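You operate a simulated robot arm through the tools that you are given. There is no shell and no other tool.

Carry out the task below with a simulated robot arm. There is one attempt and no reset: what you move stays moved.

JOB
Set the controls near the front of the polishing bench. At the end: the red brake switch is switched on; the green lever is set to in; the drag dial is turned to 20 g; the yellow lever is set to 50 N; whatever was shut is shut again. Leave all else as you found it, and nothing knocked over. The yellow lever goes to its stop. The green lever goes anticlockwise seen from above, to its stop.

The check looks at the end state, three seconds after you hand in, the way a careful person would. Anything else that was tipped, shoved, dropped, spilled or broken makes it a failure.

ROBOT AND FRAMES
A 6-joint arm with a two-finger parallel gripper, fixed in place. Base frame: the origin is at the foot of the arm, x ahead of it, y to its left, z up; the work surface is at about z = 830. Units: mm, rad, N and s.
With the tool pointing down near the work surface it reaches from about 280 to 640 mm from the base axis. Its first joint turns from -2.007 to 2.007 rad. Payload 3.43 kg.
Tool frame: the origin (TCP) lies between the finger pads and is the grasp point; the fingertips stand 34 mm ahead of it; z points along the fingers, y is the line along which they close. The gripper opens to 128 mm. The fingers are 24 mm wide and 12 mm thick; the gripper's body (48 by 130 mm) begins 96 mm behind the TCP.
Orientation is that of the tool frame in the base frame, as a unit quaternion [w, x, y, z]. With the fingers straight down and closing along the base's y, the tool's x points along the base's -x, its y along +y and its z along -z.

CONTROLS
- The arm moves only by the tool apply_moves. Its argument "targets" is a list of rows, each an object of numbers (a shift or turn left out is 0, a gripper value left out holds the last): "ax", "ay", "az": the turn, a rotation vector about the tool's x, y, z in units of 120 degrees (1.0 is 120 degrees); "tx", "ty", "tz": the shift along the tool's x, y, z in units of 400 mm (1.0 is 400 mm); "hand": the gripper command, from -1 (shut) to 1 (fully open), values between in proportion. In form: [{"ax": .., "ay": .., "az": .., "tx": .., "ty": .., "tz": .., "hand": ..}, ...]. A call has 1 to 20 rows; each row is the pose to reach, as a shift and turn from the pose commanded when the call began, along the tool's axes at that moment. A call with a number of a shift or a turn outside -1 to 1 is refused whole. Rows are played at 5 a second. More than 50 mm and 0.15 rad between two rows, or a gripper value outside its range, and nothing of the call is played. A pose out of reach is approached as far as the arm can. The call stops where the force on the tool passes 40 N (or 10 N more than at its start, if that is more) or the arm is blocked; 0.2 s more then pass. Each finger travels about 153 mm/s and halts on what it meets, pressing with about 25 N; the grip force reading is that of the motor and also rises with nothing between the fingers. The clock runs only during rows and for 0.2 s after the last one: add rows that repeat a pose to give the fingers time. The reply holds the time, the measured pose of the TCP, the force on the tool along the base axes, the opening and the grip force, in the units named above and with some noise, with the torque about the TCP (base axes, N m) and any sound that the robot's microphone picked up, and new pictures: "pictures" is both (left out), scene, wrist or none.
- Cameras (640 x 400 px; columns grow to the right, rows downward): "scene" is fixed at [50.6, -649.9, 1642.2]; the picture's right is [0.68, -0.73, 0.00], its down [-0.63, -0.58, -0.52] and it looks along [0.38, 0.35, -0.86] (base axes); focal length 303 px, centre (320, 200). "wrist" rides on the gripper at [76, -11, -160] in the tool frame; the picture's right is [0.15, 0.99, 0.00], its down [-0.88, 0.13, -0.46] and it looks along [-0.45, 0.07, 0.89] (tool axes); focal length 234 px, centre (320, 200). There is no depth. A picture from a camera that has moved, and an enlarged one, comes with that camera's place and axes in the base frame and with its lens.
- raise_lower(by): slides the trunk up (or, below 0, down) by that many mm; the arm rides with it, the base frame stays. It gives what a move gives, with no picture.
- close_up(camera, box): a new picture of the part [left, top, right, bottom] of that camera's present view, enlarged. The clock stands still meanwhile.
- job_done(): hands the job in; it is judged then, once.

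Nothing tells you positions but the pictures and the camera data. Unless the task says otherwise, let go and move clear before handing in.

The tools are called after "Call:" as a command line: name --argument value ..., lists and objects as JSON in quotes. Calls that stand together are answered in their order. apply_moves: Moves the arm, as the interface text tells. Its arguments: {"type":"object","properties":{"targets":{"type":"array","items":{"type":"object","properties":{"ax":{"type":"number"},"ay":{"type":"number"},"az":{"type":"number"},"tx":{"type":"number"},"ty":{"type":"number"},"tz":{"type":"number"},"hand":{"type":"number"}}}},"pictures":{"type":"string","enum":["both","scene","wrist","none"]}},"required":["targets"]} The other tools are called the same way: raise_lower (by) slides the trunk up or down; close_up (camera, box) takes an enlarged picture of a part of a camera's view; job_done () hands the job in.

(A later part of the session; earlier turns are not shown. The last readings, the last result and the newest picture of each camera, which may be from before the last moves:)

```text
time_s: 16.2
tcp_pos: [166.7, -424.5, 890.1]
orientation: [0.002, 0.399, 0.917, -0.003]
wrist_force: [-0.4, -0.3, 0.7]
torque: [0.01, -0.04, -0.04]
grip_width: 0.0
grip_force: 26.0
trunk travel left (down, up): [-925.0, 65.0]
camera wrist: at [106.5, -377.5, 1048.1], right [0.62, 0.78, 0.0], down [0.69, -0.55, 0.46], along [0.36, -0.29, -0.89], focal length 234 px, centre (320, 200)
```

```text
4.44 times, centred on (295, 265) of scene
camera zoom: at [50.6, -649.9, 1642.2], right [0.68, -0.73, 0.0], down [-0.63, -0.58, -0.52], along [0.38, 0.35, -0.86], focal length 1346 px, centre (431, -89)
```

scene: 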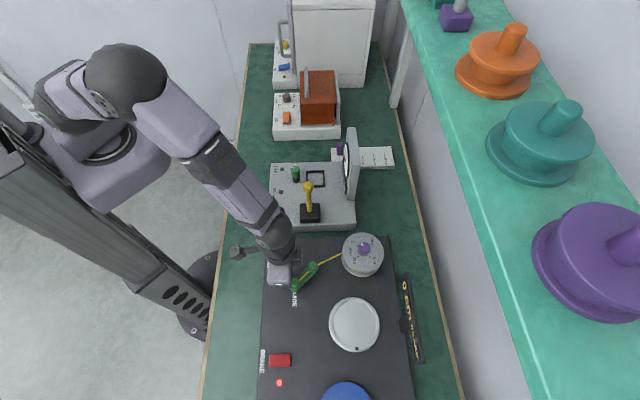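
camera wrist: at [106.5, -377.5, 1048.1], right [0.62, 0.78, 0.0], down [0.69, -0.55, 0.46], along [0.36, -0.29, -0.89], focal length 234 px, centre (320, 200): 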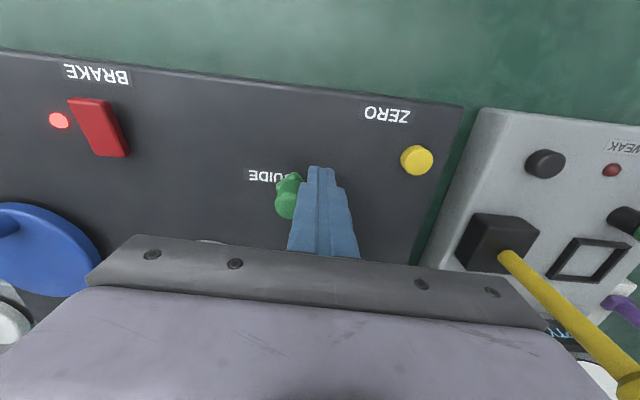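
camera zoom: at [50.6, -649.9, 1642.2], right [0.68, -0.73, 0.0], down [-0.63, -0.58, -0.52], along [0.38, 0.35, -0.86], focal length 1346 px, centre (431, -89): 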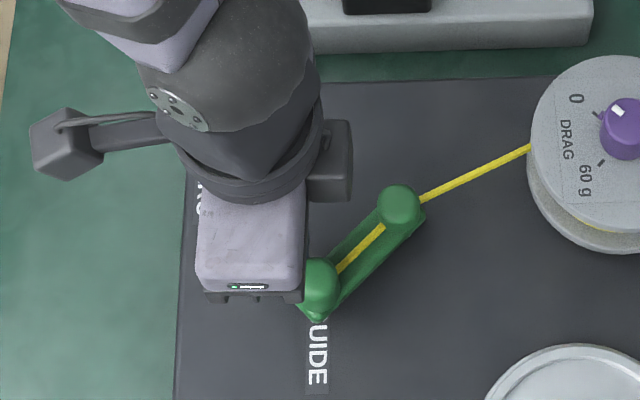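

The arm is swinging as expected and is at about 45°. I'll continue along the arc until it meets its stop.

Call:
apply_moves --targets '[{"tx": -0.011, "ty": -0.021}, {"tx": -0.0245, "ty": -0.04}, {"tx": -0.0405, "ty": -0.057}, {"tx": -0.059, "ty": -0.072}, {"tx": -0.0785, "ty": -0.084}, {"tx": -0.1, "ty": -0.094}, {"tx": -0.122, "ty": -0.101}]' --pictures "both"

Call:
close_up --camera "scene" --box '[250, 220, 340, 310]'

```text
time_s: 17.8
tcp_pos: [172.6, -490.9, 889.9]
orientation: [0.003, 0.4, 0.917, -0.003]
wrist_force: [-1.2, 0.4, -0.6]
torque: [-0.03, 0.0, -0.02]
grip_width: 0.0
grip_force: 24.7
trunk travel left (down, up): [-925.0, 65.0]
camera wrist: at [111.3, -441.7, 1048.2], right [0.62, 0.78, 0.0], down [0.69, -0.55, 0.46], along [0.36, -0.29, -0.89], focal length 234 px, centre (320, 200)
```

scene: 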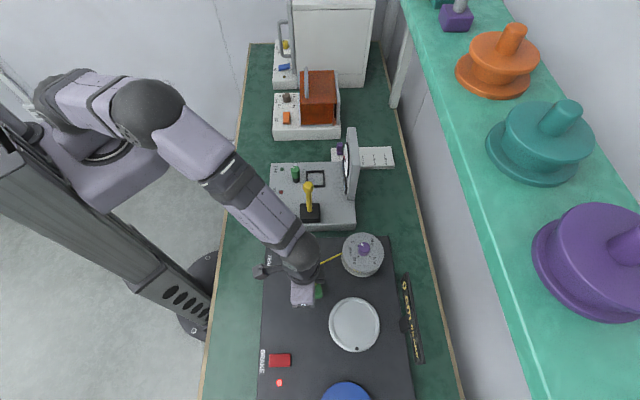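
wrist: 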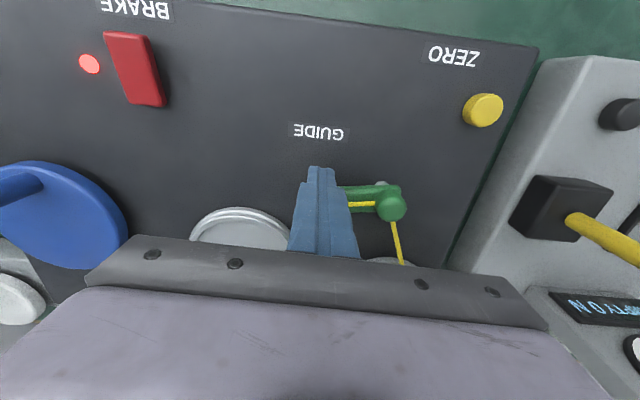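

```text
4.44 times, centred on (295, 265) of scene
camera zoom: at [50.6, -649.9, 1642.2], right [0.68, -0.73, 0.0], down [-0.63, -0.58, -0.52], along [0.38, 0.35, -0.86], focal length 1346 px, centre (431, -89)
```

zoom: 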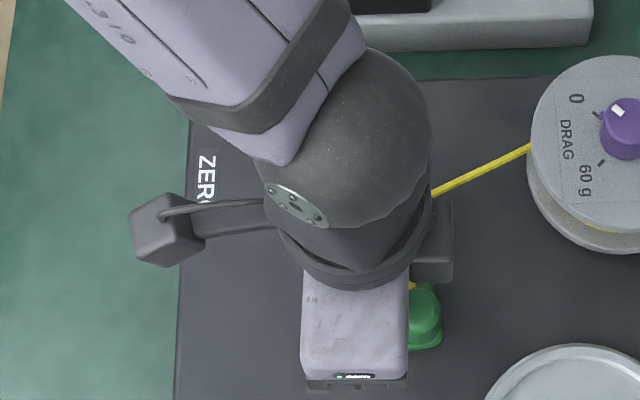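

The arm is at roughly 95° and no stop has been felt. I'll continue gently along the arc.

Call:
apply_moves --targets '[{"tx": -0.012, "ty": -0.002}, {"tx": -0.023, "ty": -0.004}, {"tx": -0.035, "ty": -0.005}, {"tx": -0.0465, "ty": -0.005}, {"tx": -0.058, "ty": -0.004}, {"tx": -0.07, "ty": -0.003}]' --pictures "both"

Call:
close_up --camera "wrist" --box '[270, 110, 450, 260]'

```text
time_s: 19.0
tcp_pos: [176.9, -497.7, 888.2]
orientation: [-0.009, 0.398, 0.917, 0.007]
wrist_force: [-16.3, 11.2, 15.8]
torque: [0.35, 0.3, 0.15]
grip_width: 0.0
grip_force: 25.2
trunk travel left (down, up): [-925.0, 65.0]
stopped in row 6: the force on the tool passed its limit at 43 N (the readings are from after the stop); the commanded pose is now the measured one
camera wrist: at [118.3, -454.0, 1049.6], right [0.62, 0.78, 0.01], down [0.7, -0.56, 0.44], along [0.35, -0.27, -0.9], focal length 234 px, centre (320, 200)
```

scene: 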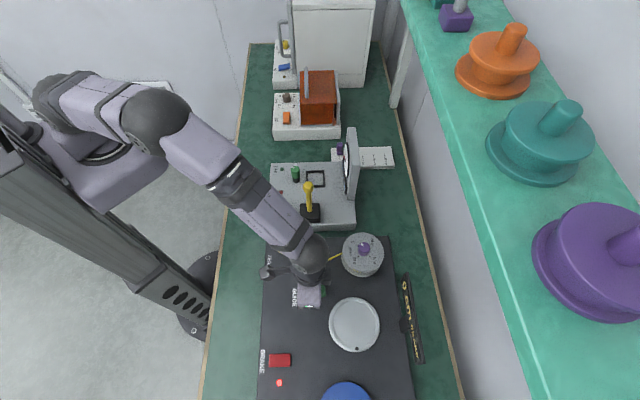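
wrist: 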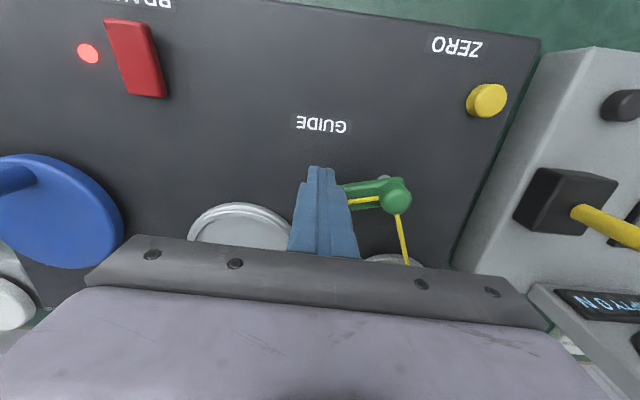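

```text
2.67 times, centred on (360, 185) of wrist
camera zoom: at [118.3, -454.0, 1049.6], right [0.62, 0.78, 0.01], down [0.7, -0.56, 0.44], along [0.35, -0.27, -0.9], focal length 624 px, centre (213, 240)
```

zoom: 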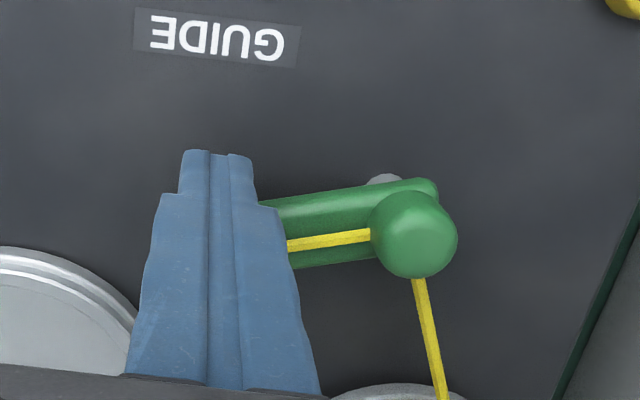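

The guide lever has reached its stop at about 100°. I'll back off, lift, and go look at the drag dial.

Call:
apply_moves --targets '[{"tx": 0.025, "ay": -0.005}, {"tx": 0.05, "ay": -0.0105}, {"tx": 0.05, "tz": -0.11, "ay": -0.0105}, {"tx": 0.05, "tz": -0.22, "ay": -0.0105}, {"tx": 0.05, "tz": -0.33, "ay": -0.0105, "hand": -0.2}, {"tx": 0.03, "ty": 0.05, "tz": -0.43, "ay": -0.0105, "hand": 1}, {"tx": 0.0, "ty": 0.12, "tz": -0.5, "ay": -0.0105, "hand": 1}, {"tx": -0.02, "ty": 0.2, "tz": -0.555, "ay": -0.0105, "hand": 1}, {"tx": -0.037, "ty": 0.259, "tz": -0.555, "ay": -0.0105, "hand": 1}]' --pictures "both"

Call:
close_up --camera "wrist" --box '[240, 130, 400, 240]'

Call:
close_up --camera "scene" --box '[280, 240, 390, 320]'

```text
time_s: 21.0
tcp_pos: [268.9, -443.5, 1109.8]
orientation: [0.002, 0.399, 0.917, 0.001]
wrist_force: [0.1, -0.4, -0.3]
torque: [0.0, 0.01, 0.0]
grip_width: 128.0
grip_force: 0.1
trunk travel left (down, up): [-925.0, 65.0]
camera wrist: at [207.2, -396.1, 1268.3], right [0.62, 0.78, 0.0], down [0.69, -0.56, 0.46], along [0.36, -0.28, -0.89], focal length 234 px, centre (320, 200)
```

scene: 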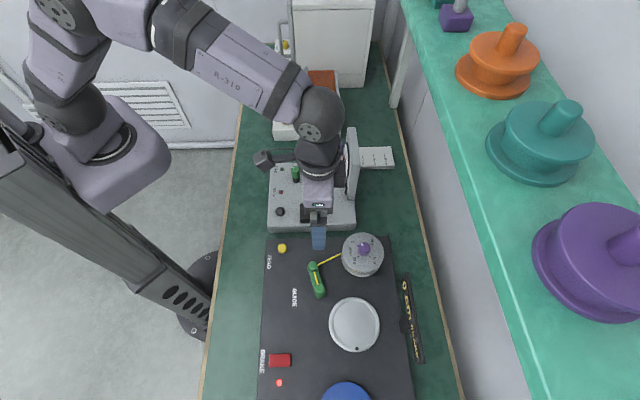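
wrist: 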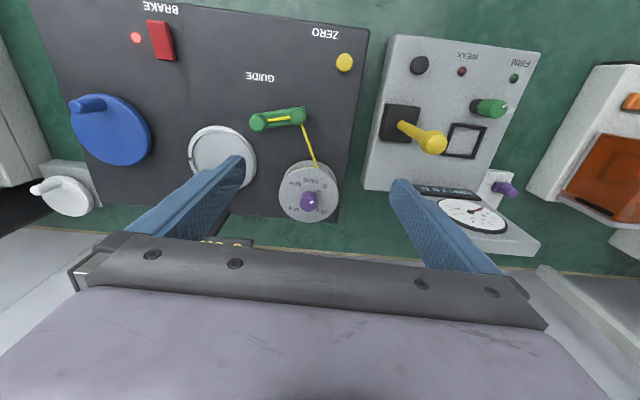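

```text
3.64 times, centred on (320, 185) of wrist
camera zoom: at [207.2, -396.1, 1268.3], right [0.62, 0.78, 0.0], down [0.69, -0.56, 0.46], along [0.36, -0.28, -0.89], focal length 852 px, centre (320, 254)
```

zoom: 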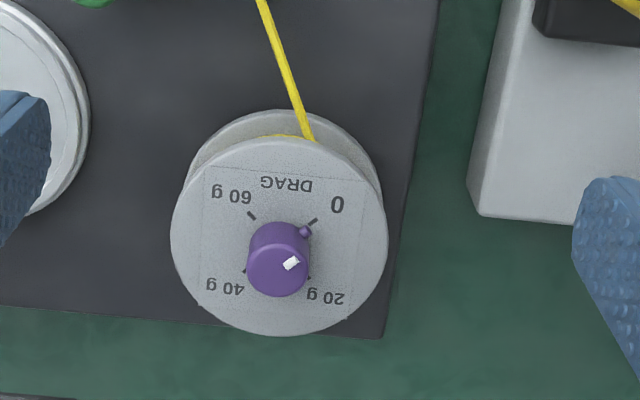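

```text
5.00 times, centred on (335, 280) of scene
camera zoom: at [50.6, -649.9, 1642.2], right [0.68, -0.73, 0.0], down [-0.63, -0.58, -0.52], along [0.38, 0.35, -0.86], focal length 1514 px, centre (245, -200)
```

zoom: 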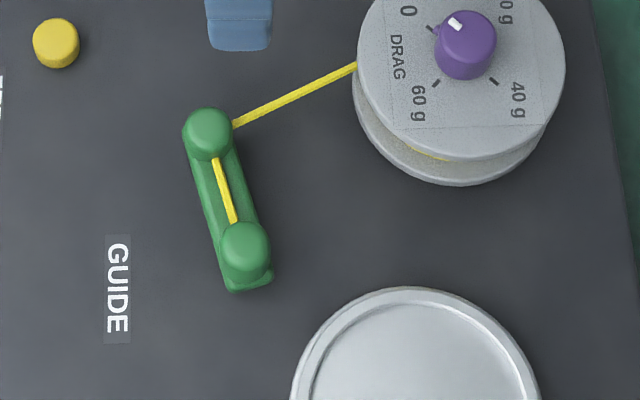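

The guide is at its stop. The dial knob's top is at about (347,-531.5,910), about 31 mm across, standing on the drum top at about z=877. I'll move above it and check reach there.

Call:
apply_moves --targets '[{"tx": -0.074, "ty": -0.002, "tz": 0.03, "az": 0.02, "hand": 0.1}, {"tx": -0.147, "ty": -0.004, "tz": 0.1, "az": 0.04, "hand": 0.1}, {"tx": -0.22, "ty": -0.005, "tz": 0.19, "az": 0.065, "hand": 0.1}, {"tx": -0.294, "ty": -0.007, "tz": 0.275, "az": 0.065, "hand": 0.1}, {"tx": -0.294, "ty": -0.007, "tz": 0.275, "az": 0.065, "hand": 0.1}]' --pictures "both"

```text
time_s: 22.2
tcp_pos: [346.0, -530.9, 1002.1]
orientation: [0.003, 0.46, 0.888, 0.001]
wrist_force: [0.2, 0.2, 0.5]
torque: [0.02, 0.0, 0.01]
grip_width: 70.5
grip_force: 0.1
trunk travel left (down, up): [-925.0, 65.0]
camera wrist: at [291.1, -475.6, 1160.5], right [0.72, 0.69, 0.0], down [0.61, -0.64, 0.46], along [0.32, -0.33, -0.89], focal length 234 px, centre (320, 200)
```

scene: 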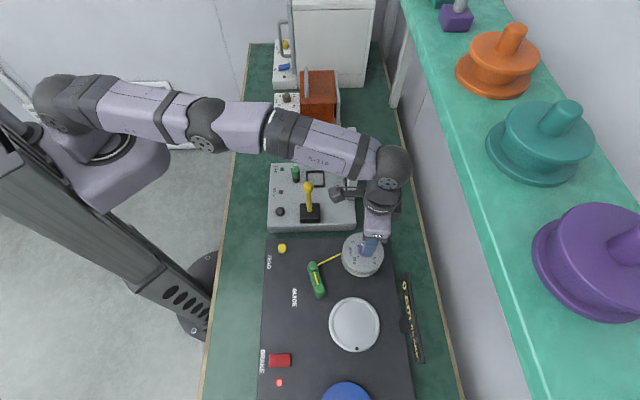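
wrist: 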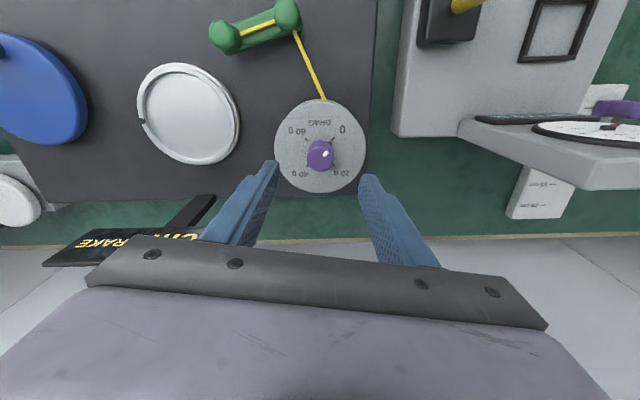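

It reaches. Before gripping, I'll test the quarter turn in the air to see whether the wrist allows it.

Call:
apply_moves --targets '[{"az": 0.0625}, {"az": 0.125}, {"az": 0.1875}, {"az": 0.25}, {"az": 0.3125}, {"az": 0.375}, {"az": 0.4375}, {"az": 0.5}, {"az": 0.5625}, {"az": 0.625}, {"az": 0.6875}, {"az": 0.75}, {"az": 0.8}]' --pictures "wrist"

Call:
close_up --camera "wrist" --box '[250, 90, 390, 178]'

```text
time_s: 25.0
tcp_pos: [346.8, -532.2, 1000.0]
orientation: [0.001, 0.968, 0.251, 0.003]
wrist_force: [0.8, -0.1, 0.2]
torque: [0.02, 0.02, -0.01]
grip_width: 70.5
grip_force: 0.1
trunk travel left (down, up): [-925.0, 65.0]
camera wrist: at [405.8, -486.4, 1159.5], right [0.61, -0.79, 0.01], down [-0.71, -0.54, 0.45], along [-0.36, -0.28, -0.89], focal length 234 px, centre (320, 200)
```

wrist: 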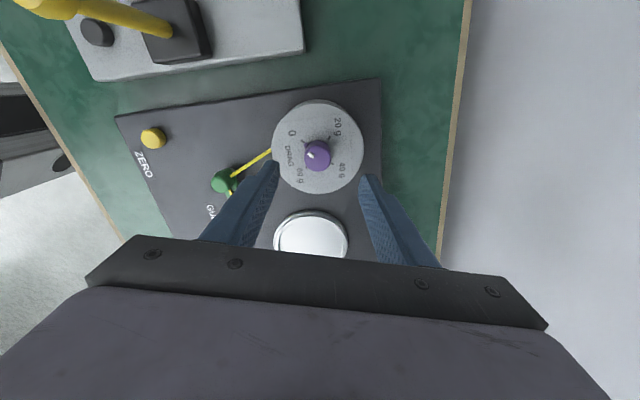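

```text
4.55 times, centred on (320, 134) of wrist
camera zoom: at [405.8, -486.4, 1159.5], right [0.61, -0.79, 0.01], down [-0.71, -0.54, 0.45], along [-0.36, -0.28, -0.89], focal length 1064 px, centre (320, 500)
```

zoom: 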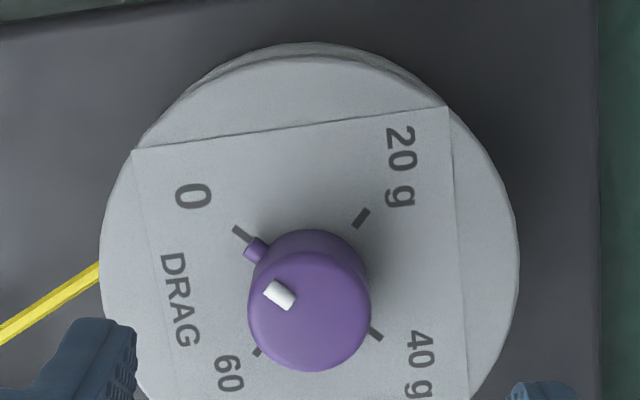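

The full quarter turn is possible, and the dial's pointer is on 0. I'll turn back and lower the open fingers around the knob.

Call:
apply_moves --targets '[{"az": -0.065}, {"az": -0.13}, {"az": -0.195}, {"az": -0.26}, {"az": -0.325}, {"az": -0.39}, {"az": -0.455}, {"az": -0.52}, {"az": -0.585}, {"az": -0.65}, {"az": -0.715}, {"az": -0.78}, {"az": -0.8}, {"az": -0.8, "tz": 0.08}, {"az": -0.8, "tz": 0.14}, {"az": -0.8, "tz": 0.18}, {"az": -0.8, "tz": 0.2}, {"az": -0.8, "tz": 0.2}]' --pictures "both"

Call:
close_up --camera "wrist" --box '[240, 110, 400, 220]'

Call:
close_up --camera "scene" --box '[325, 205, 405, 285]'

```text
time_s: 28.8
tcp_pos: [345.0, -528.9, 923.4]
orientation: [0.004, 0.461, 0.888, -0.001]
wrist_force: [1.1, -0.6, 9.2]
torque: [-0.14, 0.34, 0.06]
grip_width: 69.9
grip_force: 0.0
out of reach, approached as far as the arm can: row 16, 17, 18
trunk travel left (down, up): [-925.0, 65.0]
camera wrist: at [290.3, -472.9, 1080.5], right [0.72, 0.69, 0.0], down [0.61, -0.64, 0.46], along [0.32, -0.33, -0.89], focal length 234 px, centre (320, 200)
```

scene: 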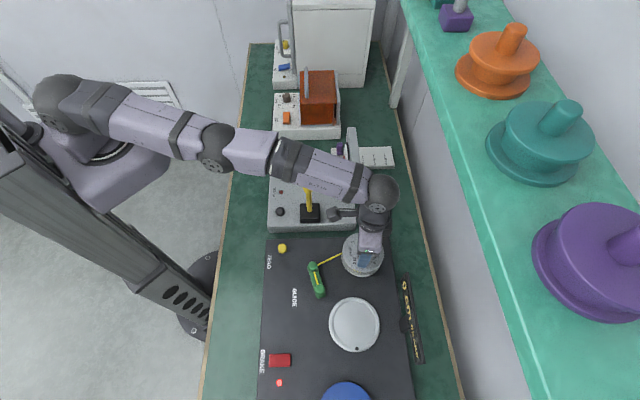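
wrist: 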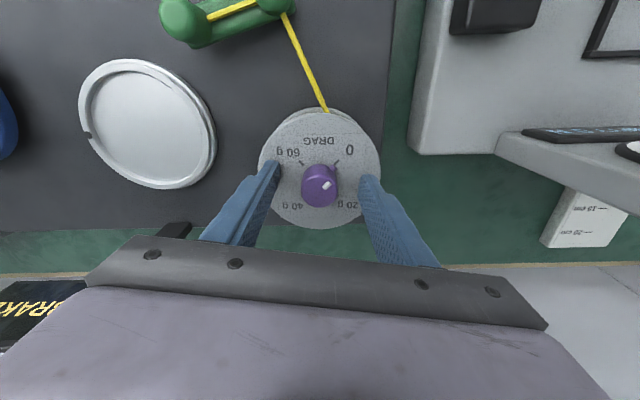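

```text
3.64 times, centred on (320, 165) of wrist
camera zoom: at [290.3, -472.9, 1080.5], right [0.72, 0.69, 0.0], down [0.61, -0.64, 0.46], along [0.32, -0.33, -0.89], focal length 852 px, centre (320, 327)
```

zoom: 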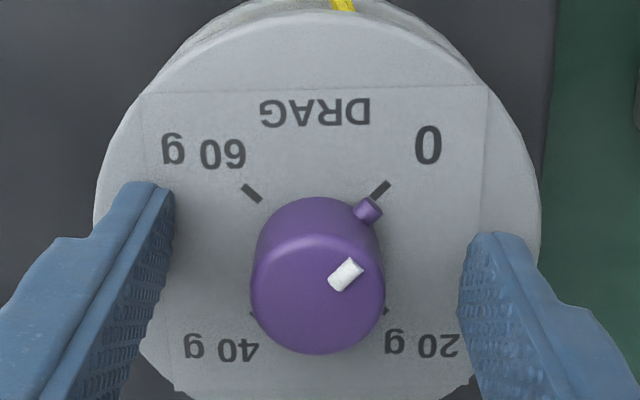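

```text
5.00 times, centred on (365, 245) of scene
camera zoom: at [50.6, -649.9, 1642.2], right [0.68, -0.73, 0.0], down [-0.63, -0.58, -0.52], along [0.38, 0.35, -0.86], focal length 1514 px, centre (95, -25)
```

zoom: 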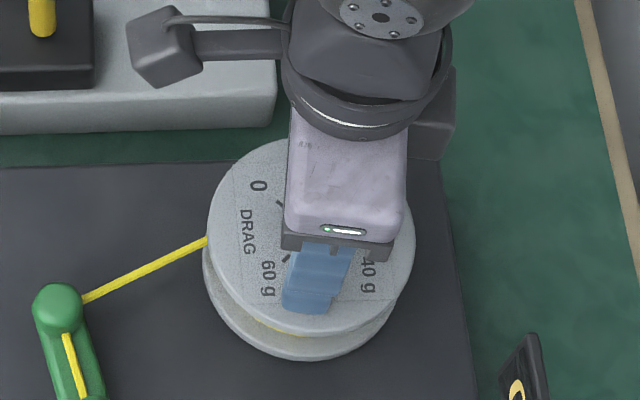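

The fingers straddle the knob, but the tips are touching the drum top (about z=889) and the arm is at its reach limit. I'll raise the hand and lower the trunk a little to gain reach.

Call:
apply_moves --targets '[{"tz": -0.08}, {"tz": -0.16}, {"tz": -0.2}]' --pictures "none"

Call:
raise_lower --by -50

Call:
close_up --camera "scene" --box '[160, 80, 480, 280]'

```text
time_s: 29.6
tcp_pos: [346.3, -528.2, 1000.3]
orientation: [0.001, 0.46, 0.888, 0.002]
wrist_force: [-0.2, 0.4, -0.3]
torque: [0.0, -0.03, 0.0]
grip_width: 70.4
grip_force: 0.1
trunk travel left (down, up): [-925.0, 65.0]
```

```text
time_s: 30.6
tcp_pos: [345.9, -529.0, 948.8]
orientation: [0.002, 0.46, 0.888, 0.002]
wrist_force: [-0.3, -0.2, 0.7]
torque: [0.01, -0.01, -0.01]
grip_width: 70.2
grip_force: 0.1
trunk travel left (down, up): [-875.0, 115.0]
```

```text
2.00 times, centred on (320, 180) of scene
camera zoom: at [50.6, -649.9, 1642.2], right [0.68, -0.73, 0.0], down [-0.63, -0.58, -0.52], along [0.38, 0.35, -0.86], focal length 606 px, centre (320, 240)
```

zoom: 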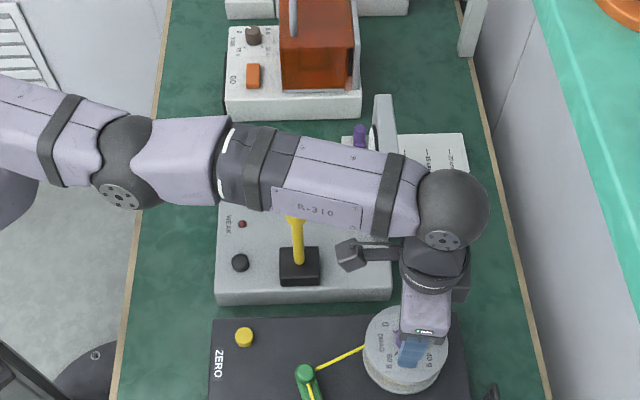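

The trunk is lowered with good clearance. I'll descend around the knob again, stopping just above the drum face.

Call:
apply_moves --targets '[{"tx": -0.006, "ty": -0.0024, "tz": 0.02}, {"tx": -0.006, "ty": -0.0024, "tz": 0.04}, {"tx": -0.006, "ty": -0.0024, "tz": 0.054}, {"tx": -0.006, "ty": -0.0024, "tz": 0.054}]' --pictures "wrist"

Call:
close_up --camera "wrist" --box '[240, 110, 400, 220]'

```text
time_s: 31.6
tcp_pos: [346.1, -532.4, 927.4]
orientation: [0.002, 0.46, 0.888, 0.002]
wrist_force: [-0.6, 0.3, -0.2]
torque: [0.01, 0.04, 0.02]
grip_width: 70.5
grip_force: 0.1
trunk travel left (down, up): [-875.0, 115.0]
camera wrist: at [292.6, -476.7, 1086.8], right [0.72, 0.69, 0.01], down [0.61, -0.65, 0.46], along [0.32, -0.33, -0.89], focal length 234 px, centre (320, 200)
```

wrist: 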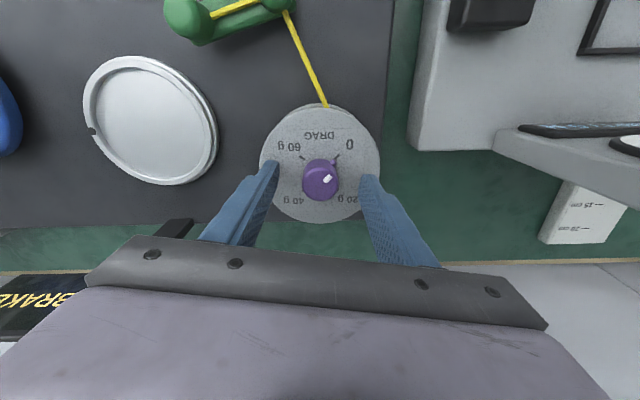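

```text
3.64 times, centred on (320, 165) of wrist
camera zoom: at [292.6, -476.7, 1086.8], right [0.72, 0.69, 0.01], down [0.61, -0.65, 0.46], along [0.32, -0.33, -0.89], focal length 852 px, centre (320, 327)
```

zoom: 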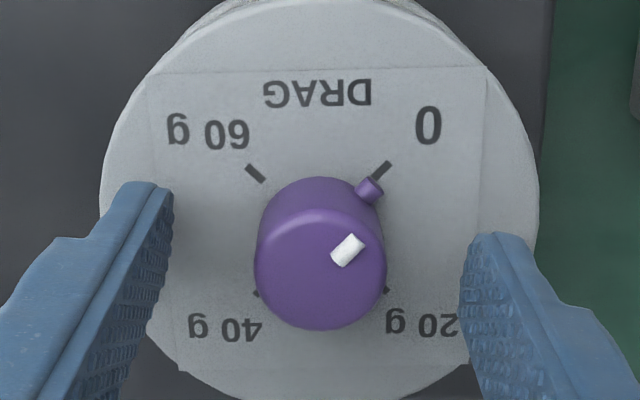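

The fingers are centred on the knob and clear of its pointer bump. I'll close on it.

Call:
apply_moves --targets '[{"hand": -0.3}, {"hand": -1}, {"hand": -1}, {"hand": -1}]' --pictures "wrist"

Call:
close_up --camera "wrist" --box '[240, 110, 400, 220]'

```text
time_s: 32.5
tcp_pos: [347.1, -532.1, 927.9]
orientation: [0.002, 0.461, 0.888, 0.002]
wrist_force: [0.4, -0.7, -0.5]
torque: [-0.31, 0.49, 0.01]
grip_width: 29.7
grip_force: 45.4
trunk travel left (down, up): [-875.0, 115.0]
camera wrist: at [292.6, -476.7, 1086.8], right [0.72, 0.69, 0.0], down [0.61, -0.65, 0.46], along [0.32, -0.33, -0.89], focal length 234 px, centre (320, 200)
```

wrist: 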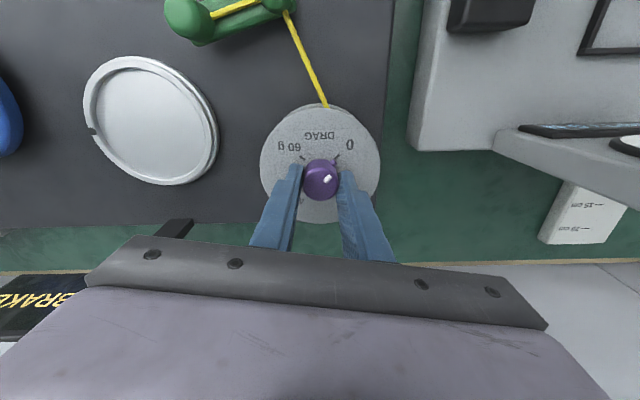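

```text
3.64 times, centred on (320, 165) of wrist
camera zoom: at [292.6, -476.7, 1086.8], right [0.72, 0.69, 0.0], down [0.61, -0.65, 0.46], along [0.32, -0.33, -0.89], focal length 852 px, centre (320, 327)
```

zoom: 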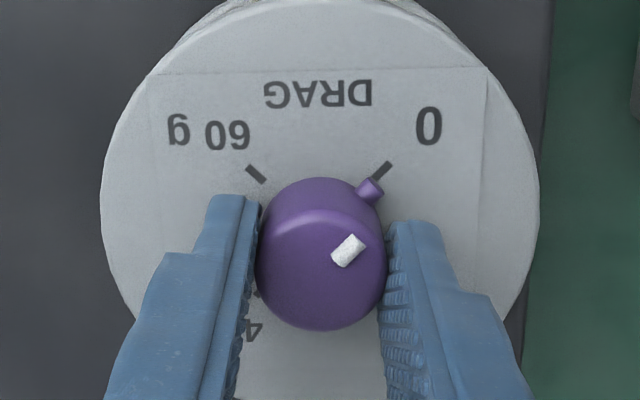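

The knob is gripped. I'll turn it a quarter turn clockwise.

Call:
apply_moves --targets '[{"az": 0.0625}, {"az": 0.125}, {"az": 0.1875}, {"az": 0.25}, {"az": 0.3125}, {"az": 0.375}, {"az": 0.4375}, {"az": 0.5}, {"az": 0.5625}, {"az": 0.625}, {"az": 0.6875}, {"az": 0.75}, {"az": 0.75}]' --pictures "both"

Call:
close_up --camera "wrist" --box '[240, 110, 400, 220]'

```text
time_s: 35.4
tcp_pos: [345.7, -531.4, 927.7]
orientation: [-0.001, 0.953, 0.302, 0.003]
wrist_force: [-9.7, -1.3, 0.2]
torque: [-0.43, 0.79, -0.02]
grip_width: 29.5
grip_force: 44.7
trunk travel left (down, up): [-875.0, 115.0]
camera wrist: at [399.4, -479.3, 1087.4], right [0.69, -0.73, 0.0], down [-0.65, -0.61, 0.45], along [-0.33, -0.31, -0.89], focal length 234 px, centre (320, 200)
```

scene: 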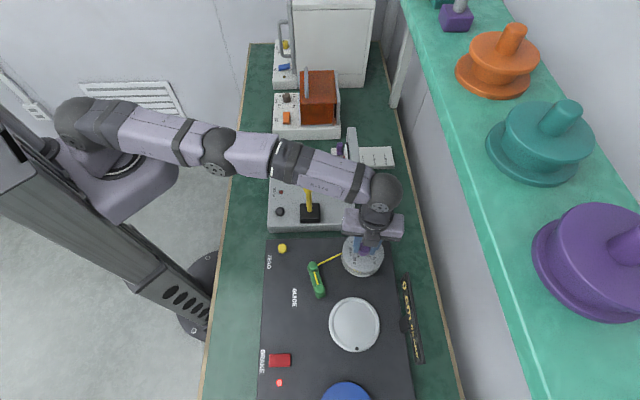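
wrist: 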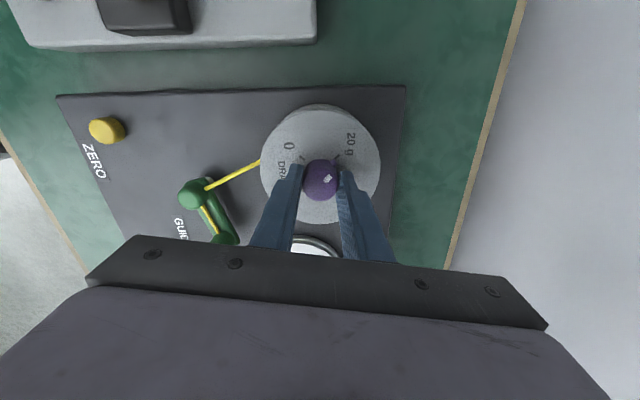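

```text
3.64 times, centred on (320, 165) of wrist
camera zoom: at [399.4, -479.3, 1087.4], right [0.69, -0.73, 0.0], down [-0.65, -0.61, 0.45], along [-0.33, -0.31, -0.89], focal length 852 px, centre (320, 327)
```

zoom: 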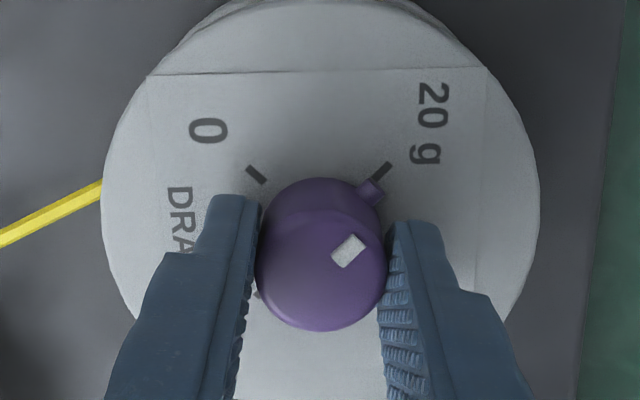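

The pointer sits exactly on 20 g. I'll open the fingers and lift clear.

Call:
apply_moves --targets '[{"hand": 0.1}, {"hand": 0.1}, {"hand": 0.1}, {"tz": -0.08, "hand": 0.1}, {"tz": -0.18, "hand": 0.1}, {"tz": -0.3, "hand": 0.1}, {"tz": -0.4, "hand": 0.1}]' --pictures "wrist"

Call:
close_up --camera "wrist" --box '[240, 80, 400, 190]'

Call:
close_up --camera "wrist" --box '[0, 0, 320, 200]'

```text
time_s: 37.0
tcp_pos: [339.0, -516.7, 1074.2]
orientation: [0.0, 0.953, 0.302, 0.003]
wrist_force: [-0.4, 0.4, -0.3]
torque: [0.0, 0.02, -0.03]
grip_width: 70.6
grip_force: 0.0
out of reach, approached as far as the arm can: row 5, 6, 7
trunk travel left (down, up): [-875.0, 115.0]
camera wrist: at [392.6, -465.2, 1234.7], right [0.69, -0.72, 0.0], down [-0.65, -0.61, 0.45], along [-0.33, -0.31, -0.89], focal length 234 px, centre (320, 200)
```

wrist: 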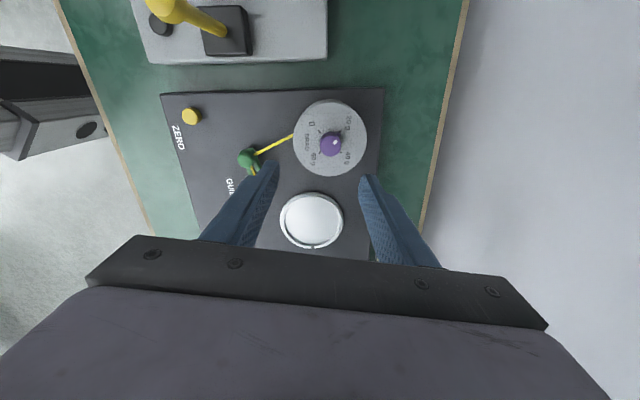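

```text
3.64 times, centred on (320, 135) of wrist
camera zoom: at [392.6, -465.2, 1234.7], right [0.69, -0.72, 0.0], down [-0.65, -0.61, 0.45], along [-0.33, -0.31, -0.89], focal length 852 px, centre (320, 436)
```

zoom: 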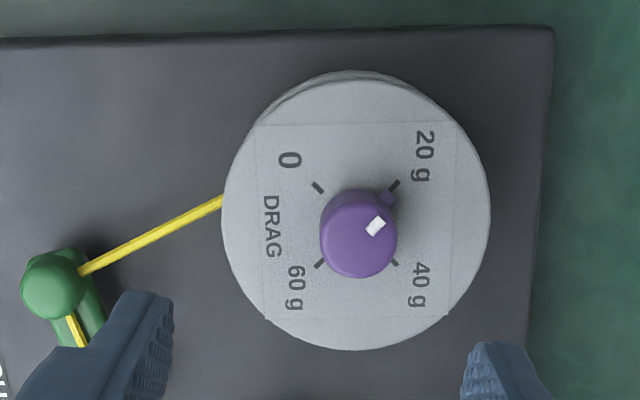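

```text
2.00 times, centred on (160, 100) of wrist
camera zoom: at [392.6, -465.2, 1234.7], right [0.69, -0.72, 0.0], down [-0.65, -0.61, 0.45], along [-0.33, -0.31, -0.89], focal length 468 px, centre (640, 400)
```

zoom: 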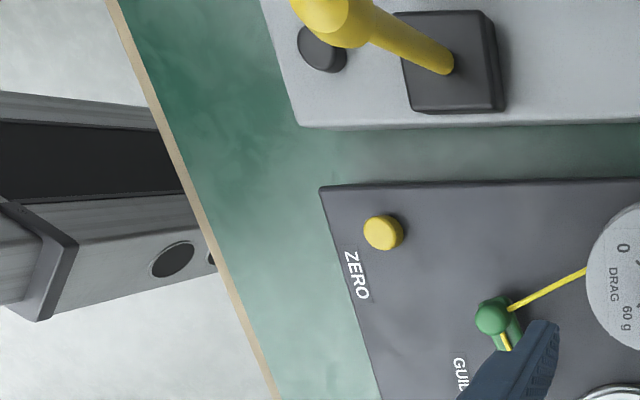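

The dial is set. For the yellow lever I'll swing the hand back to the bench-aligned orientation and view the lever from in front and above.

Call:
apply_moves --targets '[{"tx": 0.0195, "ty": -0.043, "az": -0.058}, {"tx": 0.039, "ty": -0.0865, "az": -0.116}, {"tx": 0.0585, "ty": -0.13, "az": -0.174}, {"tx": 0.078, "ty": -0.173, "az": -0.232}, {"tx": 0.097, "ty": -0.216, "az": -0.29}, {"tx": 0.117, "ty": -0.2595, "az": -0.348}, {"tx": 0.136, "ty": -0.303, "az": -0.406}, {"tx": 0.156, "ty": -0.346, "az": -0.464}, {"tx": 0.175, "ty": -0.389, "az": -0.522}, {"tx": 0.195, "ty": -0.4325, "az": -0.58}, {"tx": 0.214, "ty": -0.476, "az": -0.638}, {"tx": 0.234, "ty": -0.519, "az": -0.696}, {"tx": 0.253, "ty": -0.5625, "az": -0.754}, {"tx": 0.2725, "ty": -0.6055, "az": -0.813}]' --pictures "both"

Call:
close_up --camera "wrist" --box '[240, 110, 400, 240]'

Call:
close_up --camera "wrist" --box '[290, 150, 350, 190]'

```text
time_s: 40.0
tcp_pos: [290.1, -255.8, 1074.3]
orientation: [0.002, 0.399, 0.917, 0.002]
wrist_force: [0.7, -0.1, 0.3]
torque: [-0.01, 0.0, -0.04]
grip_width: 70.5
grip_force: 0.1
trunk travel left (down, up): [-875.0, 115.0]
camera wrist: at [227.6, -208.7, 1233.5], right [0.63, 0.78, 0.0], down [0.69, -0.56, 0.46], along [0.36, -0.28, -0.89], focal length 234 px, centre (320, 200)
```

scene: 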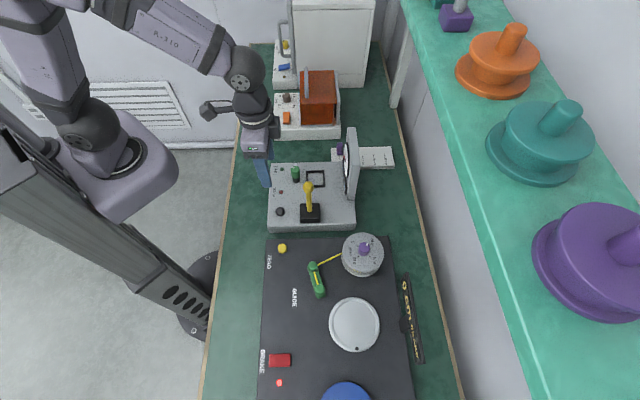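
wrist: 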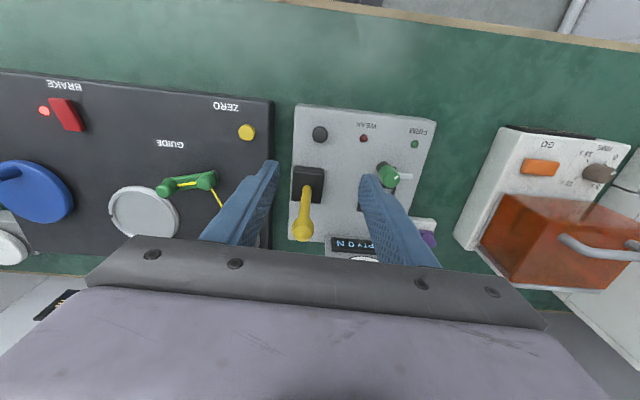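

```text
3.08 times, centred on (320, 175) of wrist
camera zoom: at [227.6, -208.7, 1233.5], right [0.63, 0.78, 0.0], down [0.69, -0.56, 0.46], along [0.36, -0.28, -0.89], focal length 720 px, centre (320, 277)
```

zoom: 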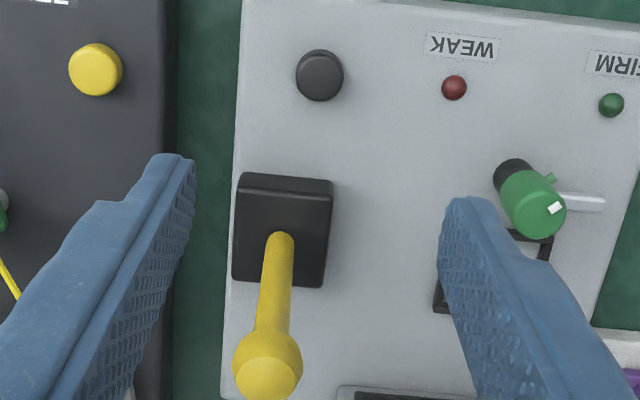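

```text
10.00 times, centred on (320, 170) of wrist
camera zoom: at [227.6, -208.7, 1233.5], right [0.63, 0.78, 0.0], down [0.69, -0.56, 0.46], along [0.36, -0.28, -0.89], focal length 2342 px, centre (320, 500)
```

zoom: 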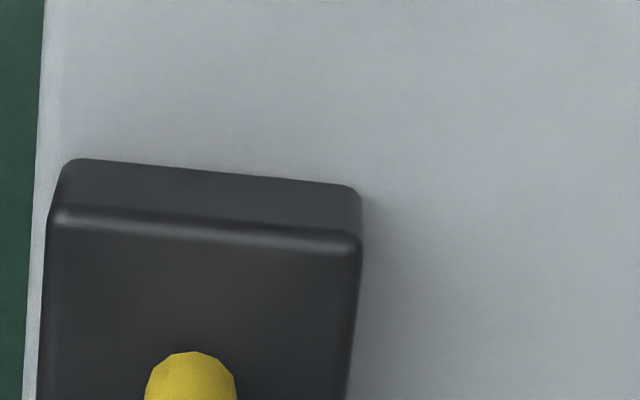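

Triangulation puts the lever upright, with its ball at about (349,-334,978). I'll bring the open fingers around the ball from above.

Call:
apply_moves --targets '[{"tx": -0.08, "ty": -0.008}, {"tx": -0.16, "ty": -0.016}, {"tx": -0.2436, "ty": -0.025}, {"tx": -0.2436, "ty": -0.025, "tz": 0.08}, {"tx": -0.2436, "ty": -0.025, "tz": 0.15}, {"tx": -0.2436, "ty": -0.025, "tz": 0.18}, {"tx": -0.2436, "ty": -0.025, "tz": 0.18}]' --pictures "both"

Call:
close_up --camera "wrist" --box '[240, 100, 400, 230]'

Call:
close_up --camera "scene" --box '[260, 140, 360, 230]'

```text
time_s: 41.5
tcp_pos: [347.9, -334.5, 1002.1]
orientation: [0.002, 0.401, 0.916, 0.002]
wrist_force: [-1.1, 0.6, 0.0]
torque: [-0.02, 0.01, 0.01]
grip_width: 70.2
grip_force: 0.1
trunk travel left (down, up): [-875.0, 115.0]
camera wrist: at [286.1, -288.3, 1161.2], right [0.63, 0.78, 0.0], down [0.69, -0.56, 0.46], along [0.36, -0.28, -0.89], focal length 234 px, centre (320, 200)
```

scene: 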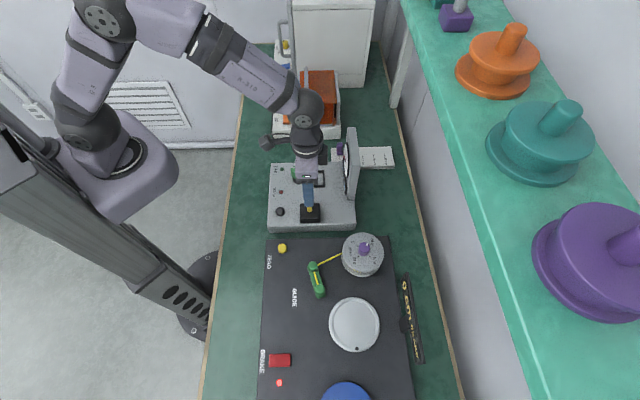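
wrist: 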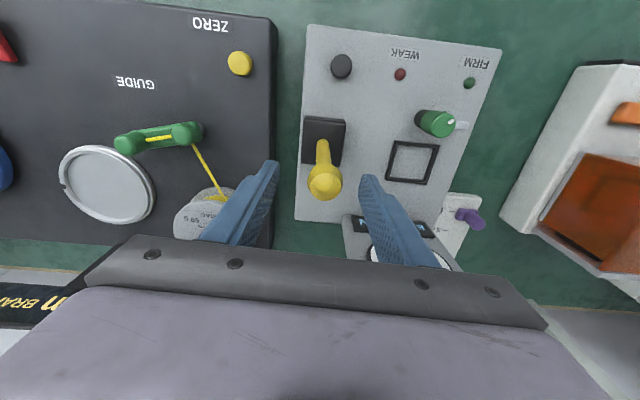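

```text
3.08 times, centred on (320, 165) of wrist
camera zoom: at [286.1, -288.3, 1161.2], right [0.63, 0.78, 0.0], down [0.69, -0.56, 0.46], along [0.36, -0.28, -0.89], focal length 720 px, centre (320, 308)
```

zoom: 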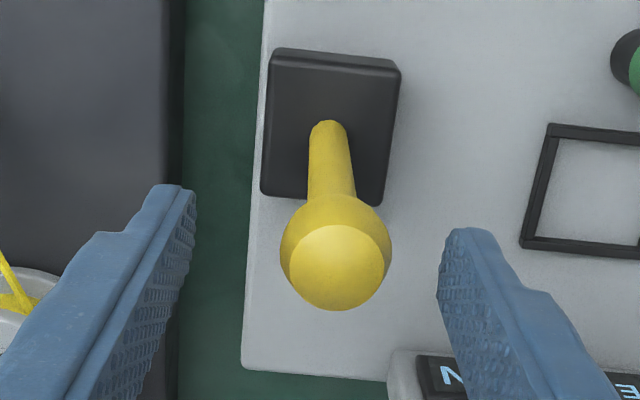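

```text
4.44 times, centred on (310, 185) of scene
camera zoom: at [50.6, -649.9, 1642.2], right [0.68, -0.73, 0.0], down [-0.63, -0.58, -0.52], along [0.38, 0.35, -0.86], focal length 1346 px, centre (364, 267)
```

zoom: 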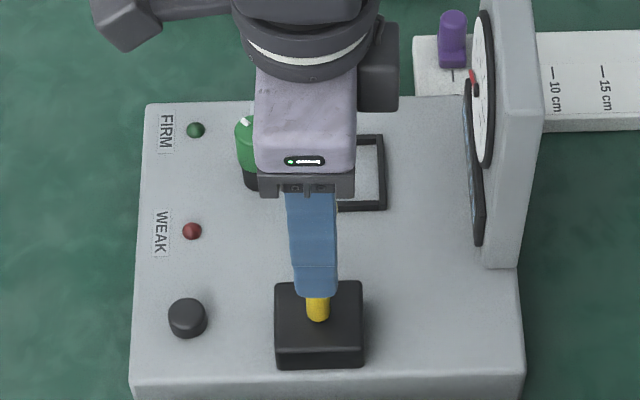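

The ball is centred between the fingers. I'll close on it and then probe gently by a few millimetres to find the free direction.

Call:
apply_moves --targets '[{"ty": 0.006, "hand": 0.1}, {"ty": 0.006, "hand": -0.4}, {"ty": 0.006, "hand": -1}, {"ty": 0.006, "hand": -1}, {"ty": 0.006, "hand": -1}]' --pictures "none"

Call:
apply_moves --targets '[{"tx": 0.004}, {"tx": 0.008}, {"tx": 0.008}]' --pictures "none"

```text
time_s: 42.8
tcp_pos: [349.3, -333.7, 1003.2]
orientation: [0.002, 0.401, 0.916, 0.002]
wrist_force: [5.6, 4.0, -0.4]
torque: [0.04, -0.2, -0.02]
grip_width: 29.1
grip_force: 45.1
trunk travel left (down, up): [-875.0, 115.0]
```

```text
time_s: 43.5
tcp_pos: [348.5, -332.2, 1003.5]
orientation: [0.003, 0.401, 0.916, 0.0]
wrist_force: [14.2, -0.3, -5.5]
torque: [-0.97, -1.14, -0.04]
grip_width: 28.6
grip_force: 44.8
trunk travel left (down, up): [-875.0, 115.0]
```

Moving towards the front meets stiff resistance. I'll go back and try the other way, away from the front.

Call:
apply_moves --targets '[{"tx": -0.004}, {"tx": -0.008}, {"tx": -0.012}, {"tx": -0.016}, {"tx": -0.016}]' --pictures "none"

```text
time_s: 44.8
tcp_pos: [349.8, -333.6, 1002.9]
orientation: [-0.001, 0.401, 0.916, 0.003]
wrist_force: [0.7, 6.3, -2.5]
torque: [0.32, 0.26, 0.01]
grip_width: 28.8
grip_force: 44.7
trunk travel left (down, up): [-875.0, 115.0]
```

Both of those directions feel rigid. I'll recentre and probe sideways.

Call:
apply_moves --targets '[{"tx": 0.008}, {"tx": 0.008, "ty": 0.005}, {"tx": 0.008, "ty": 0.01}, {"tx": 0.008, "ty": 0.015}, {"tx": 0.008, "ty": 0.015}]' --pictures "none"

```text
time_s: 46.0
tcp_pos: [349.8, -331.3, 1002.5]
orientation: [0.002, 0.4, 0.916, 0.001]
wrist_force: [-19.6, -16.1, -4.7]
torque: [-0.05, 0.49, -0.15]
grip_width: 28.7
grip_force: 45.5
trunk travel left (down, up): [-875.0, 115.0]
```

Moving right is rigid as well. I'll probe left.

Call:
apply_moves --targets '[{"ty": -0.008}, {"ty": -0.016}, {"ty": -0.022}, {"ty": -0.026}, {"ty": -0.026}]' --pictures "both"

Call:
close_up --camera "wrist" --box '[240, 100, 400, 230]'

```text
time_s: 47.1
tcp_pos: [349.3, -332.6, 1003.0]
orientation: [0.002, 0.401, 0.916, 0.003]
wrist_force: [16.7, 14.9, -5.9]
torque: [0.35, -0.45, 0.07]
grip_width: 28.7
grip_force: 45.0
trunk travel left (down, up): [-875.0, 115.0]
camera wrist: at [288.5, -285.6, 1161.3], right [0.63, 0.78, 0.01], down [0.69, -0.56, 0.46], along [0.36, -0.28, -0.89], focal length 234 px, centre (320, 200)
```

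scene: 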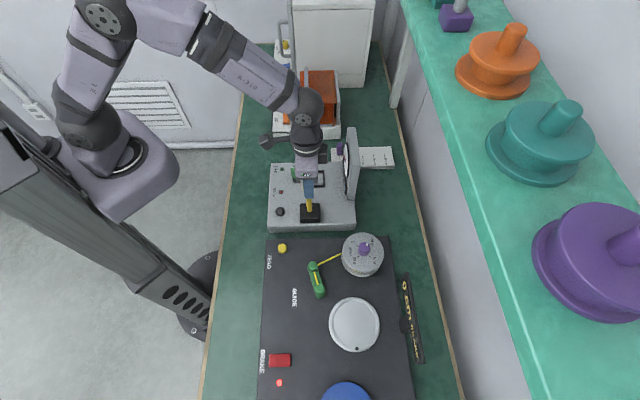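
wrist: 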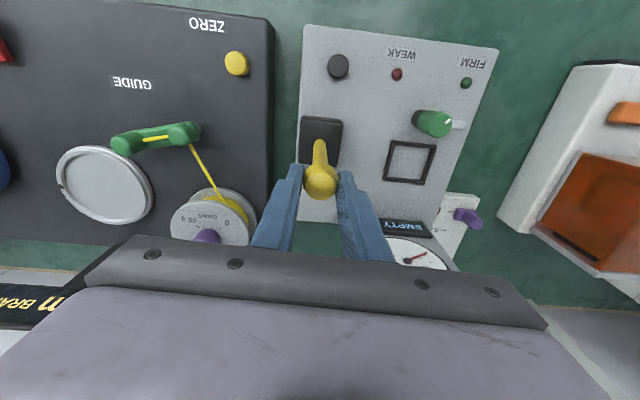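

```text
3.08 times, centred on (320, 165) of wrist
camera zoom: at [288.5, -285.6, 1161.3], right [0.63, 0.78, 0.01], down [0.69, -0.56, 0.46], along [0.36, -0.28, -0.89], focal length 720 px, centre (320, 308)
```

zoom: 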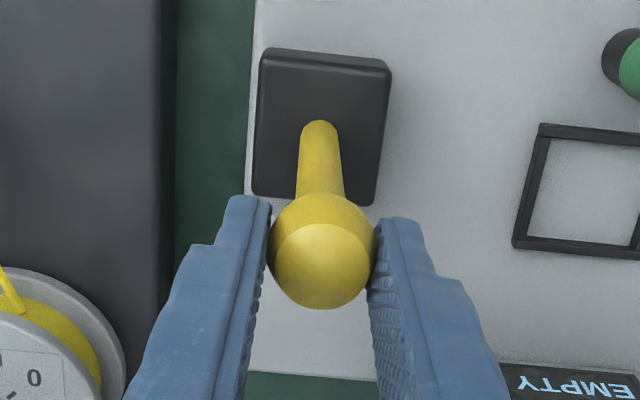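

The sideways axis is rigid both ways, while the front/back axis feels softer. I'll recentre and push a bit harder away from the front, watching the force.

Call:
apply_moves --targets '[{"ty": 0.006}, {"ty": 0.011}, {"ty": 0.011, "tx": -0.006}, {"ty": 0.011, "tx": -0.012}, {"ty": 0.011, "tx": -0.018}, {"ty": 0.011, "tx": -0.018}]' --pictures "none"

```text
time_s: 48.5
tcp_pos: [351.3, -333.6, 1002.9]
orientation: [-0.003, 0.4, 0.916, 0.003]
wrist_force: [-7.9, 22.1, -1.9]
torque: [0.41, 0.29, -0.02]
grip_width: 28.5
grip_force: 44.8
trunk travel left (down, up): [-875.0, 115.0]
```

Away from the front is rigid at about 22 N. I'll try towards the front up to a similar force.

Call:
apply_moves --targets '[{"tx": 0.008, "ty": 0.003}, {"tx": 0.016, "ty": 0.003}, {"tx": 0.022, "ty": 0.003}, {"tx": 0.028, "ty": 0.003}, {"tx": 0.034, "ty": 0.003}, {"tx": 0.034, "ty": 0.003}]' --pictures "wrist"

```text
time_s: 50.0
tcp_pos: [348.0, -331.2, 1002.3]
orientation: [0.005, 0.4, 0.916, 0.001]
wrist_force: [4.8, -9.7, -14.4]
torque: [-1.08, -0.89, 0.0]
grip_width: 28.7
grip_force: 45.1
trunk travel left (down, up): [-875.0, 115.0]
camera wrist: at [286.3, -283.0, 1161.3], right [0.63, 0.78, 0.0], down [0.69, -0.56, 0.46], along [0.36, -0.29, -0.89], focal length 234 px, centre (320, 200)
```

wrist: 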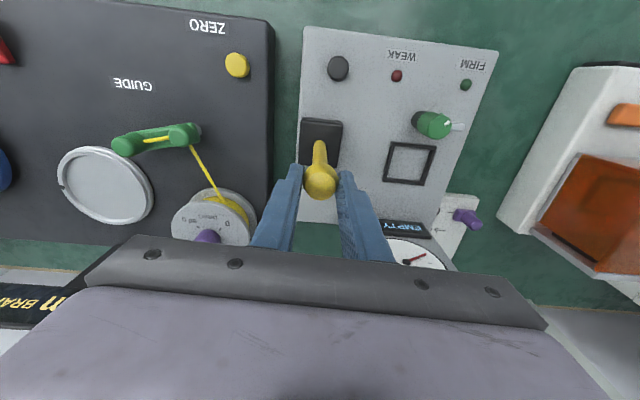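

The -n resistance matches grip torsion only (1.4 N m over 130 mm), while +n was a hard stop, so the lever swings towards the front. I'll release, move behind the ball with closed fingers and push it forward.

Call:
apply_moves --targets '[{"tx": -0.008}, {"tx": -0.016}, {"tx": -0.016, "hand": 0.1}, {"tx": -0.016, "hand": 0.1}, {"tx": -0.016, "hand": 0.1}, {"tx": -0.016, "tz": -0.08, "hand": 0.1}, {"tx": -0.016, "tz": -0.16, "hand": 0.1}, {"tx": -0.06, "tz": -0.16, "hand": -1}, {"tx": -0.1, "tz": -0.16, "hand": -1}, {"tx": -0.1, "tz": -0.16, "hand": -1}]' --pictures "wrist"

Call:
close_up --camera "scene" --box '[260, 140, 360, 230]'

```text
time_s: 52.1
tcp_pos: [372.3, -356.9, 1066.2]
orientation: [0.002, 0.401, 0.916, 0.002]
wrist_force: [0.8, -0.3, 0.3]
torque: [-0.02, 0.02, -0.01]
grip_width: 0.1
grip_force: 25.0
trunk travel left (down, up): [-875.0, 115.0]
camera wrist: at [311.3, -309.9, 1225.5], right [0.63, 0.78, 0.0], down [0.69, -0.56, 0.46], along [0.36, -0.28, -0.89], focal length 234 px, centre (320, 200)
```

wrist: 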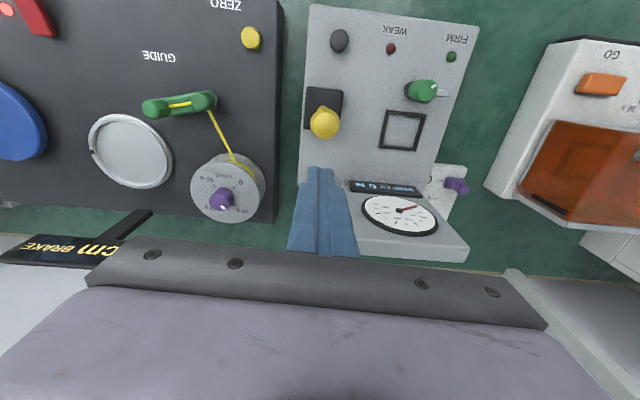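

```text
4.44 times, centred on (310, 185) of scene
camera zoom: at [50.6, -649.9, 1642.2], right [0.68, -0.73, 0.0], down [-0.63, -0.58, -0.52], along [0.38, 0.35, -0.86], focal length 1346 px, centre (364, 267)
```

zoom: 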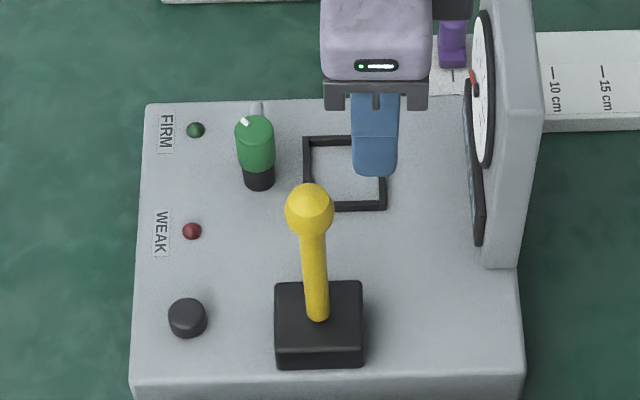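

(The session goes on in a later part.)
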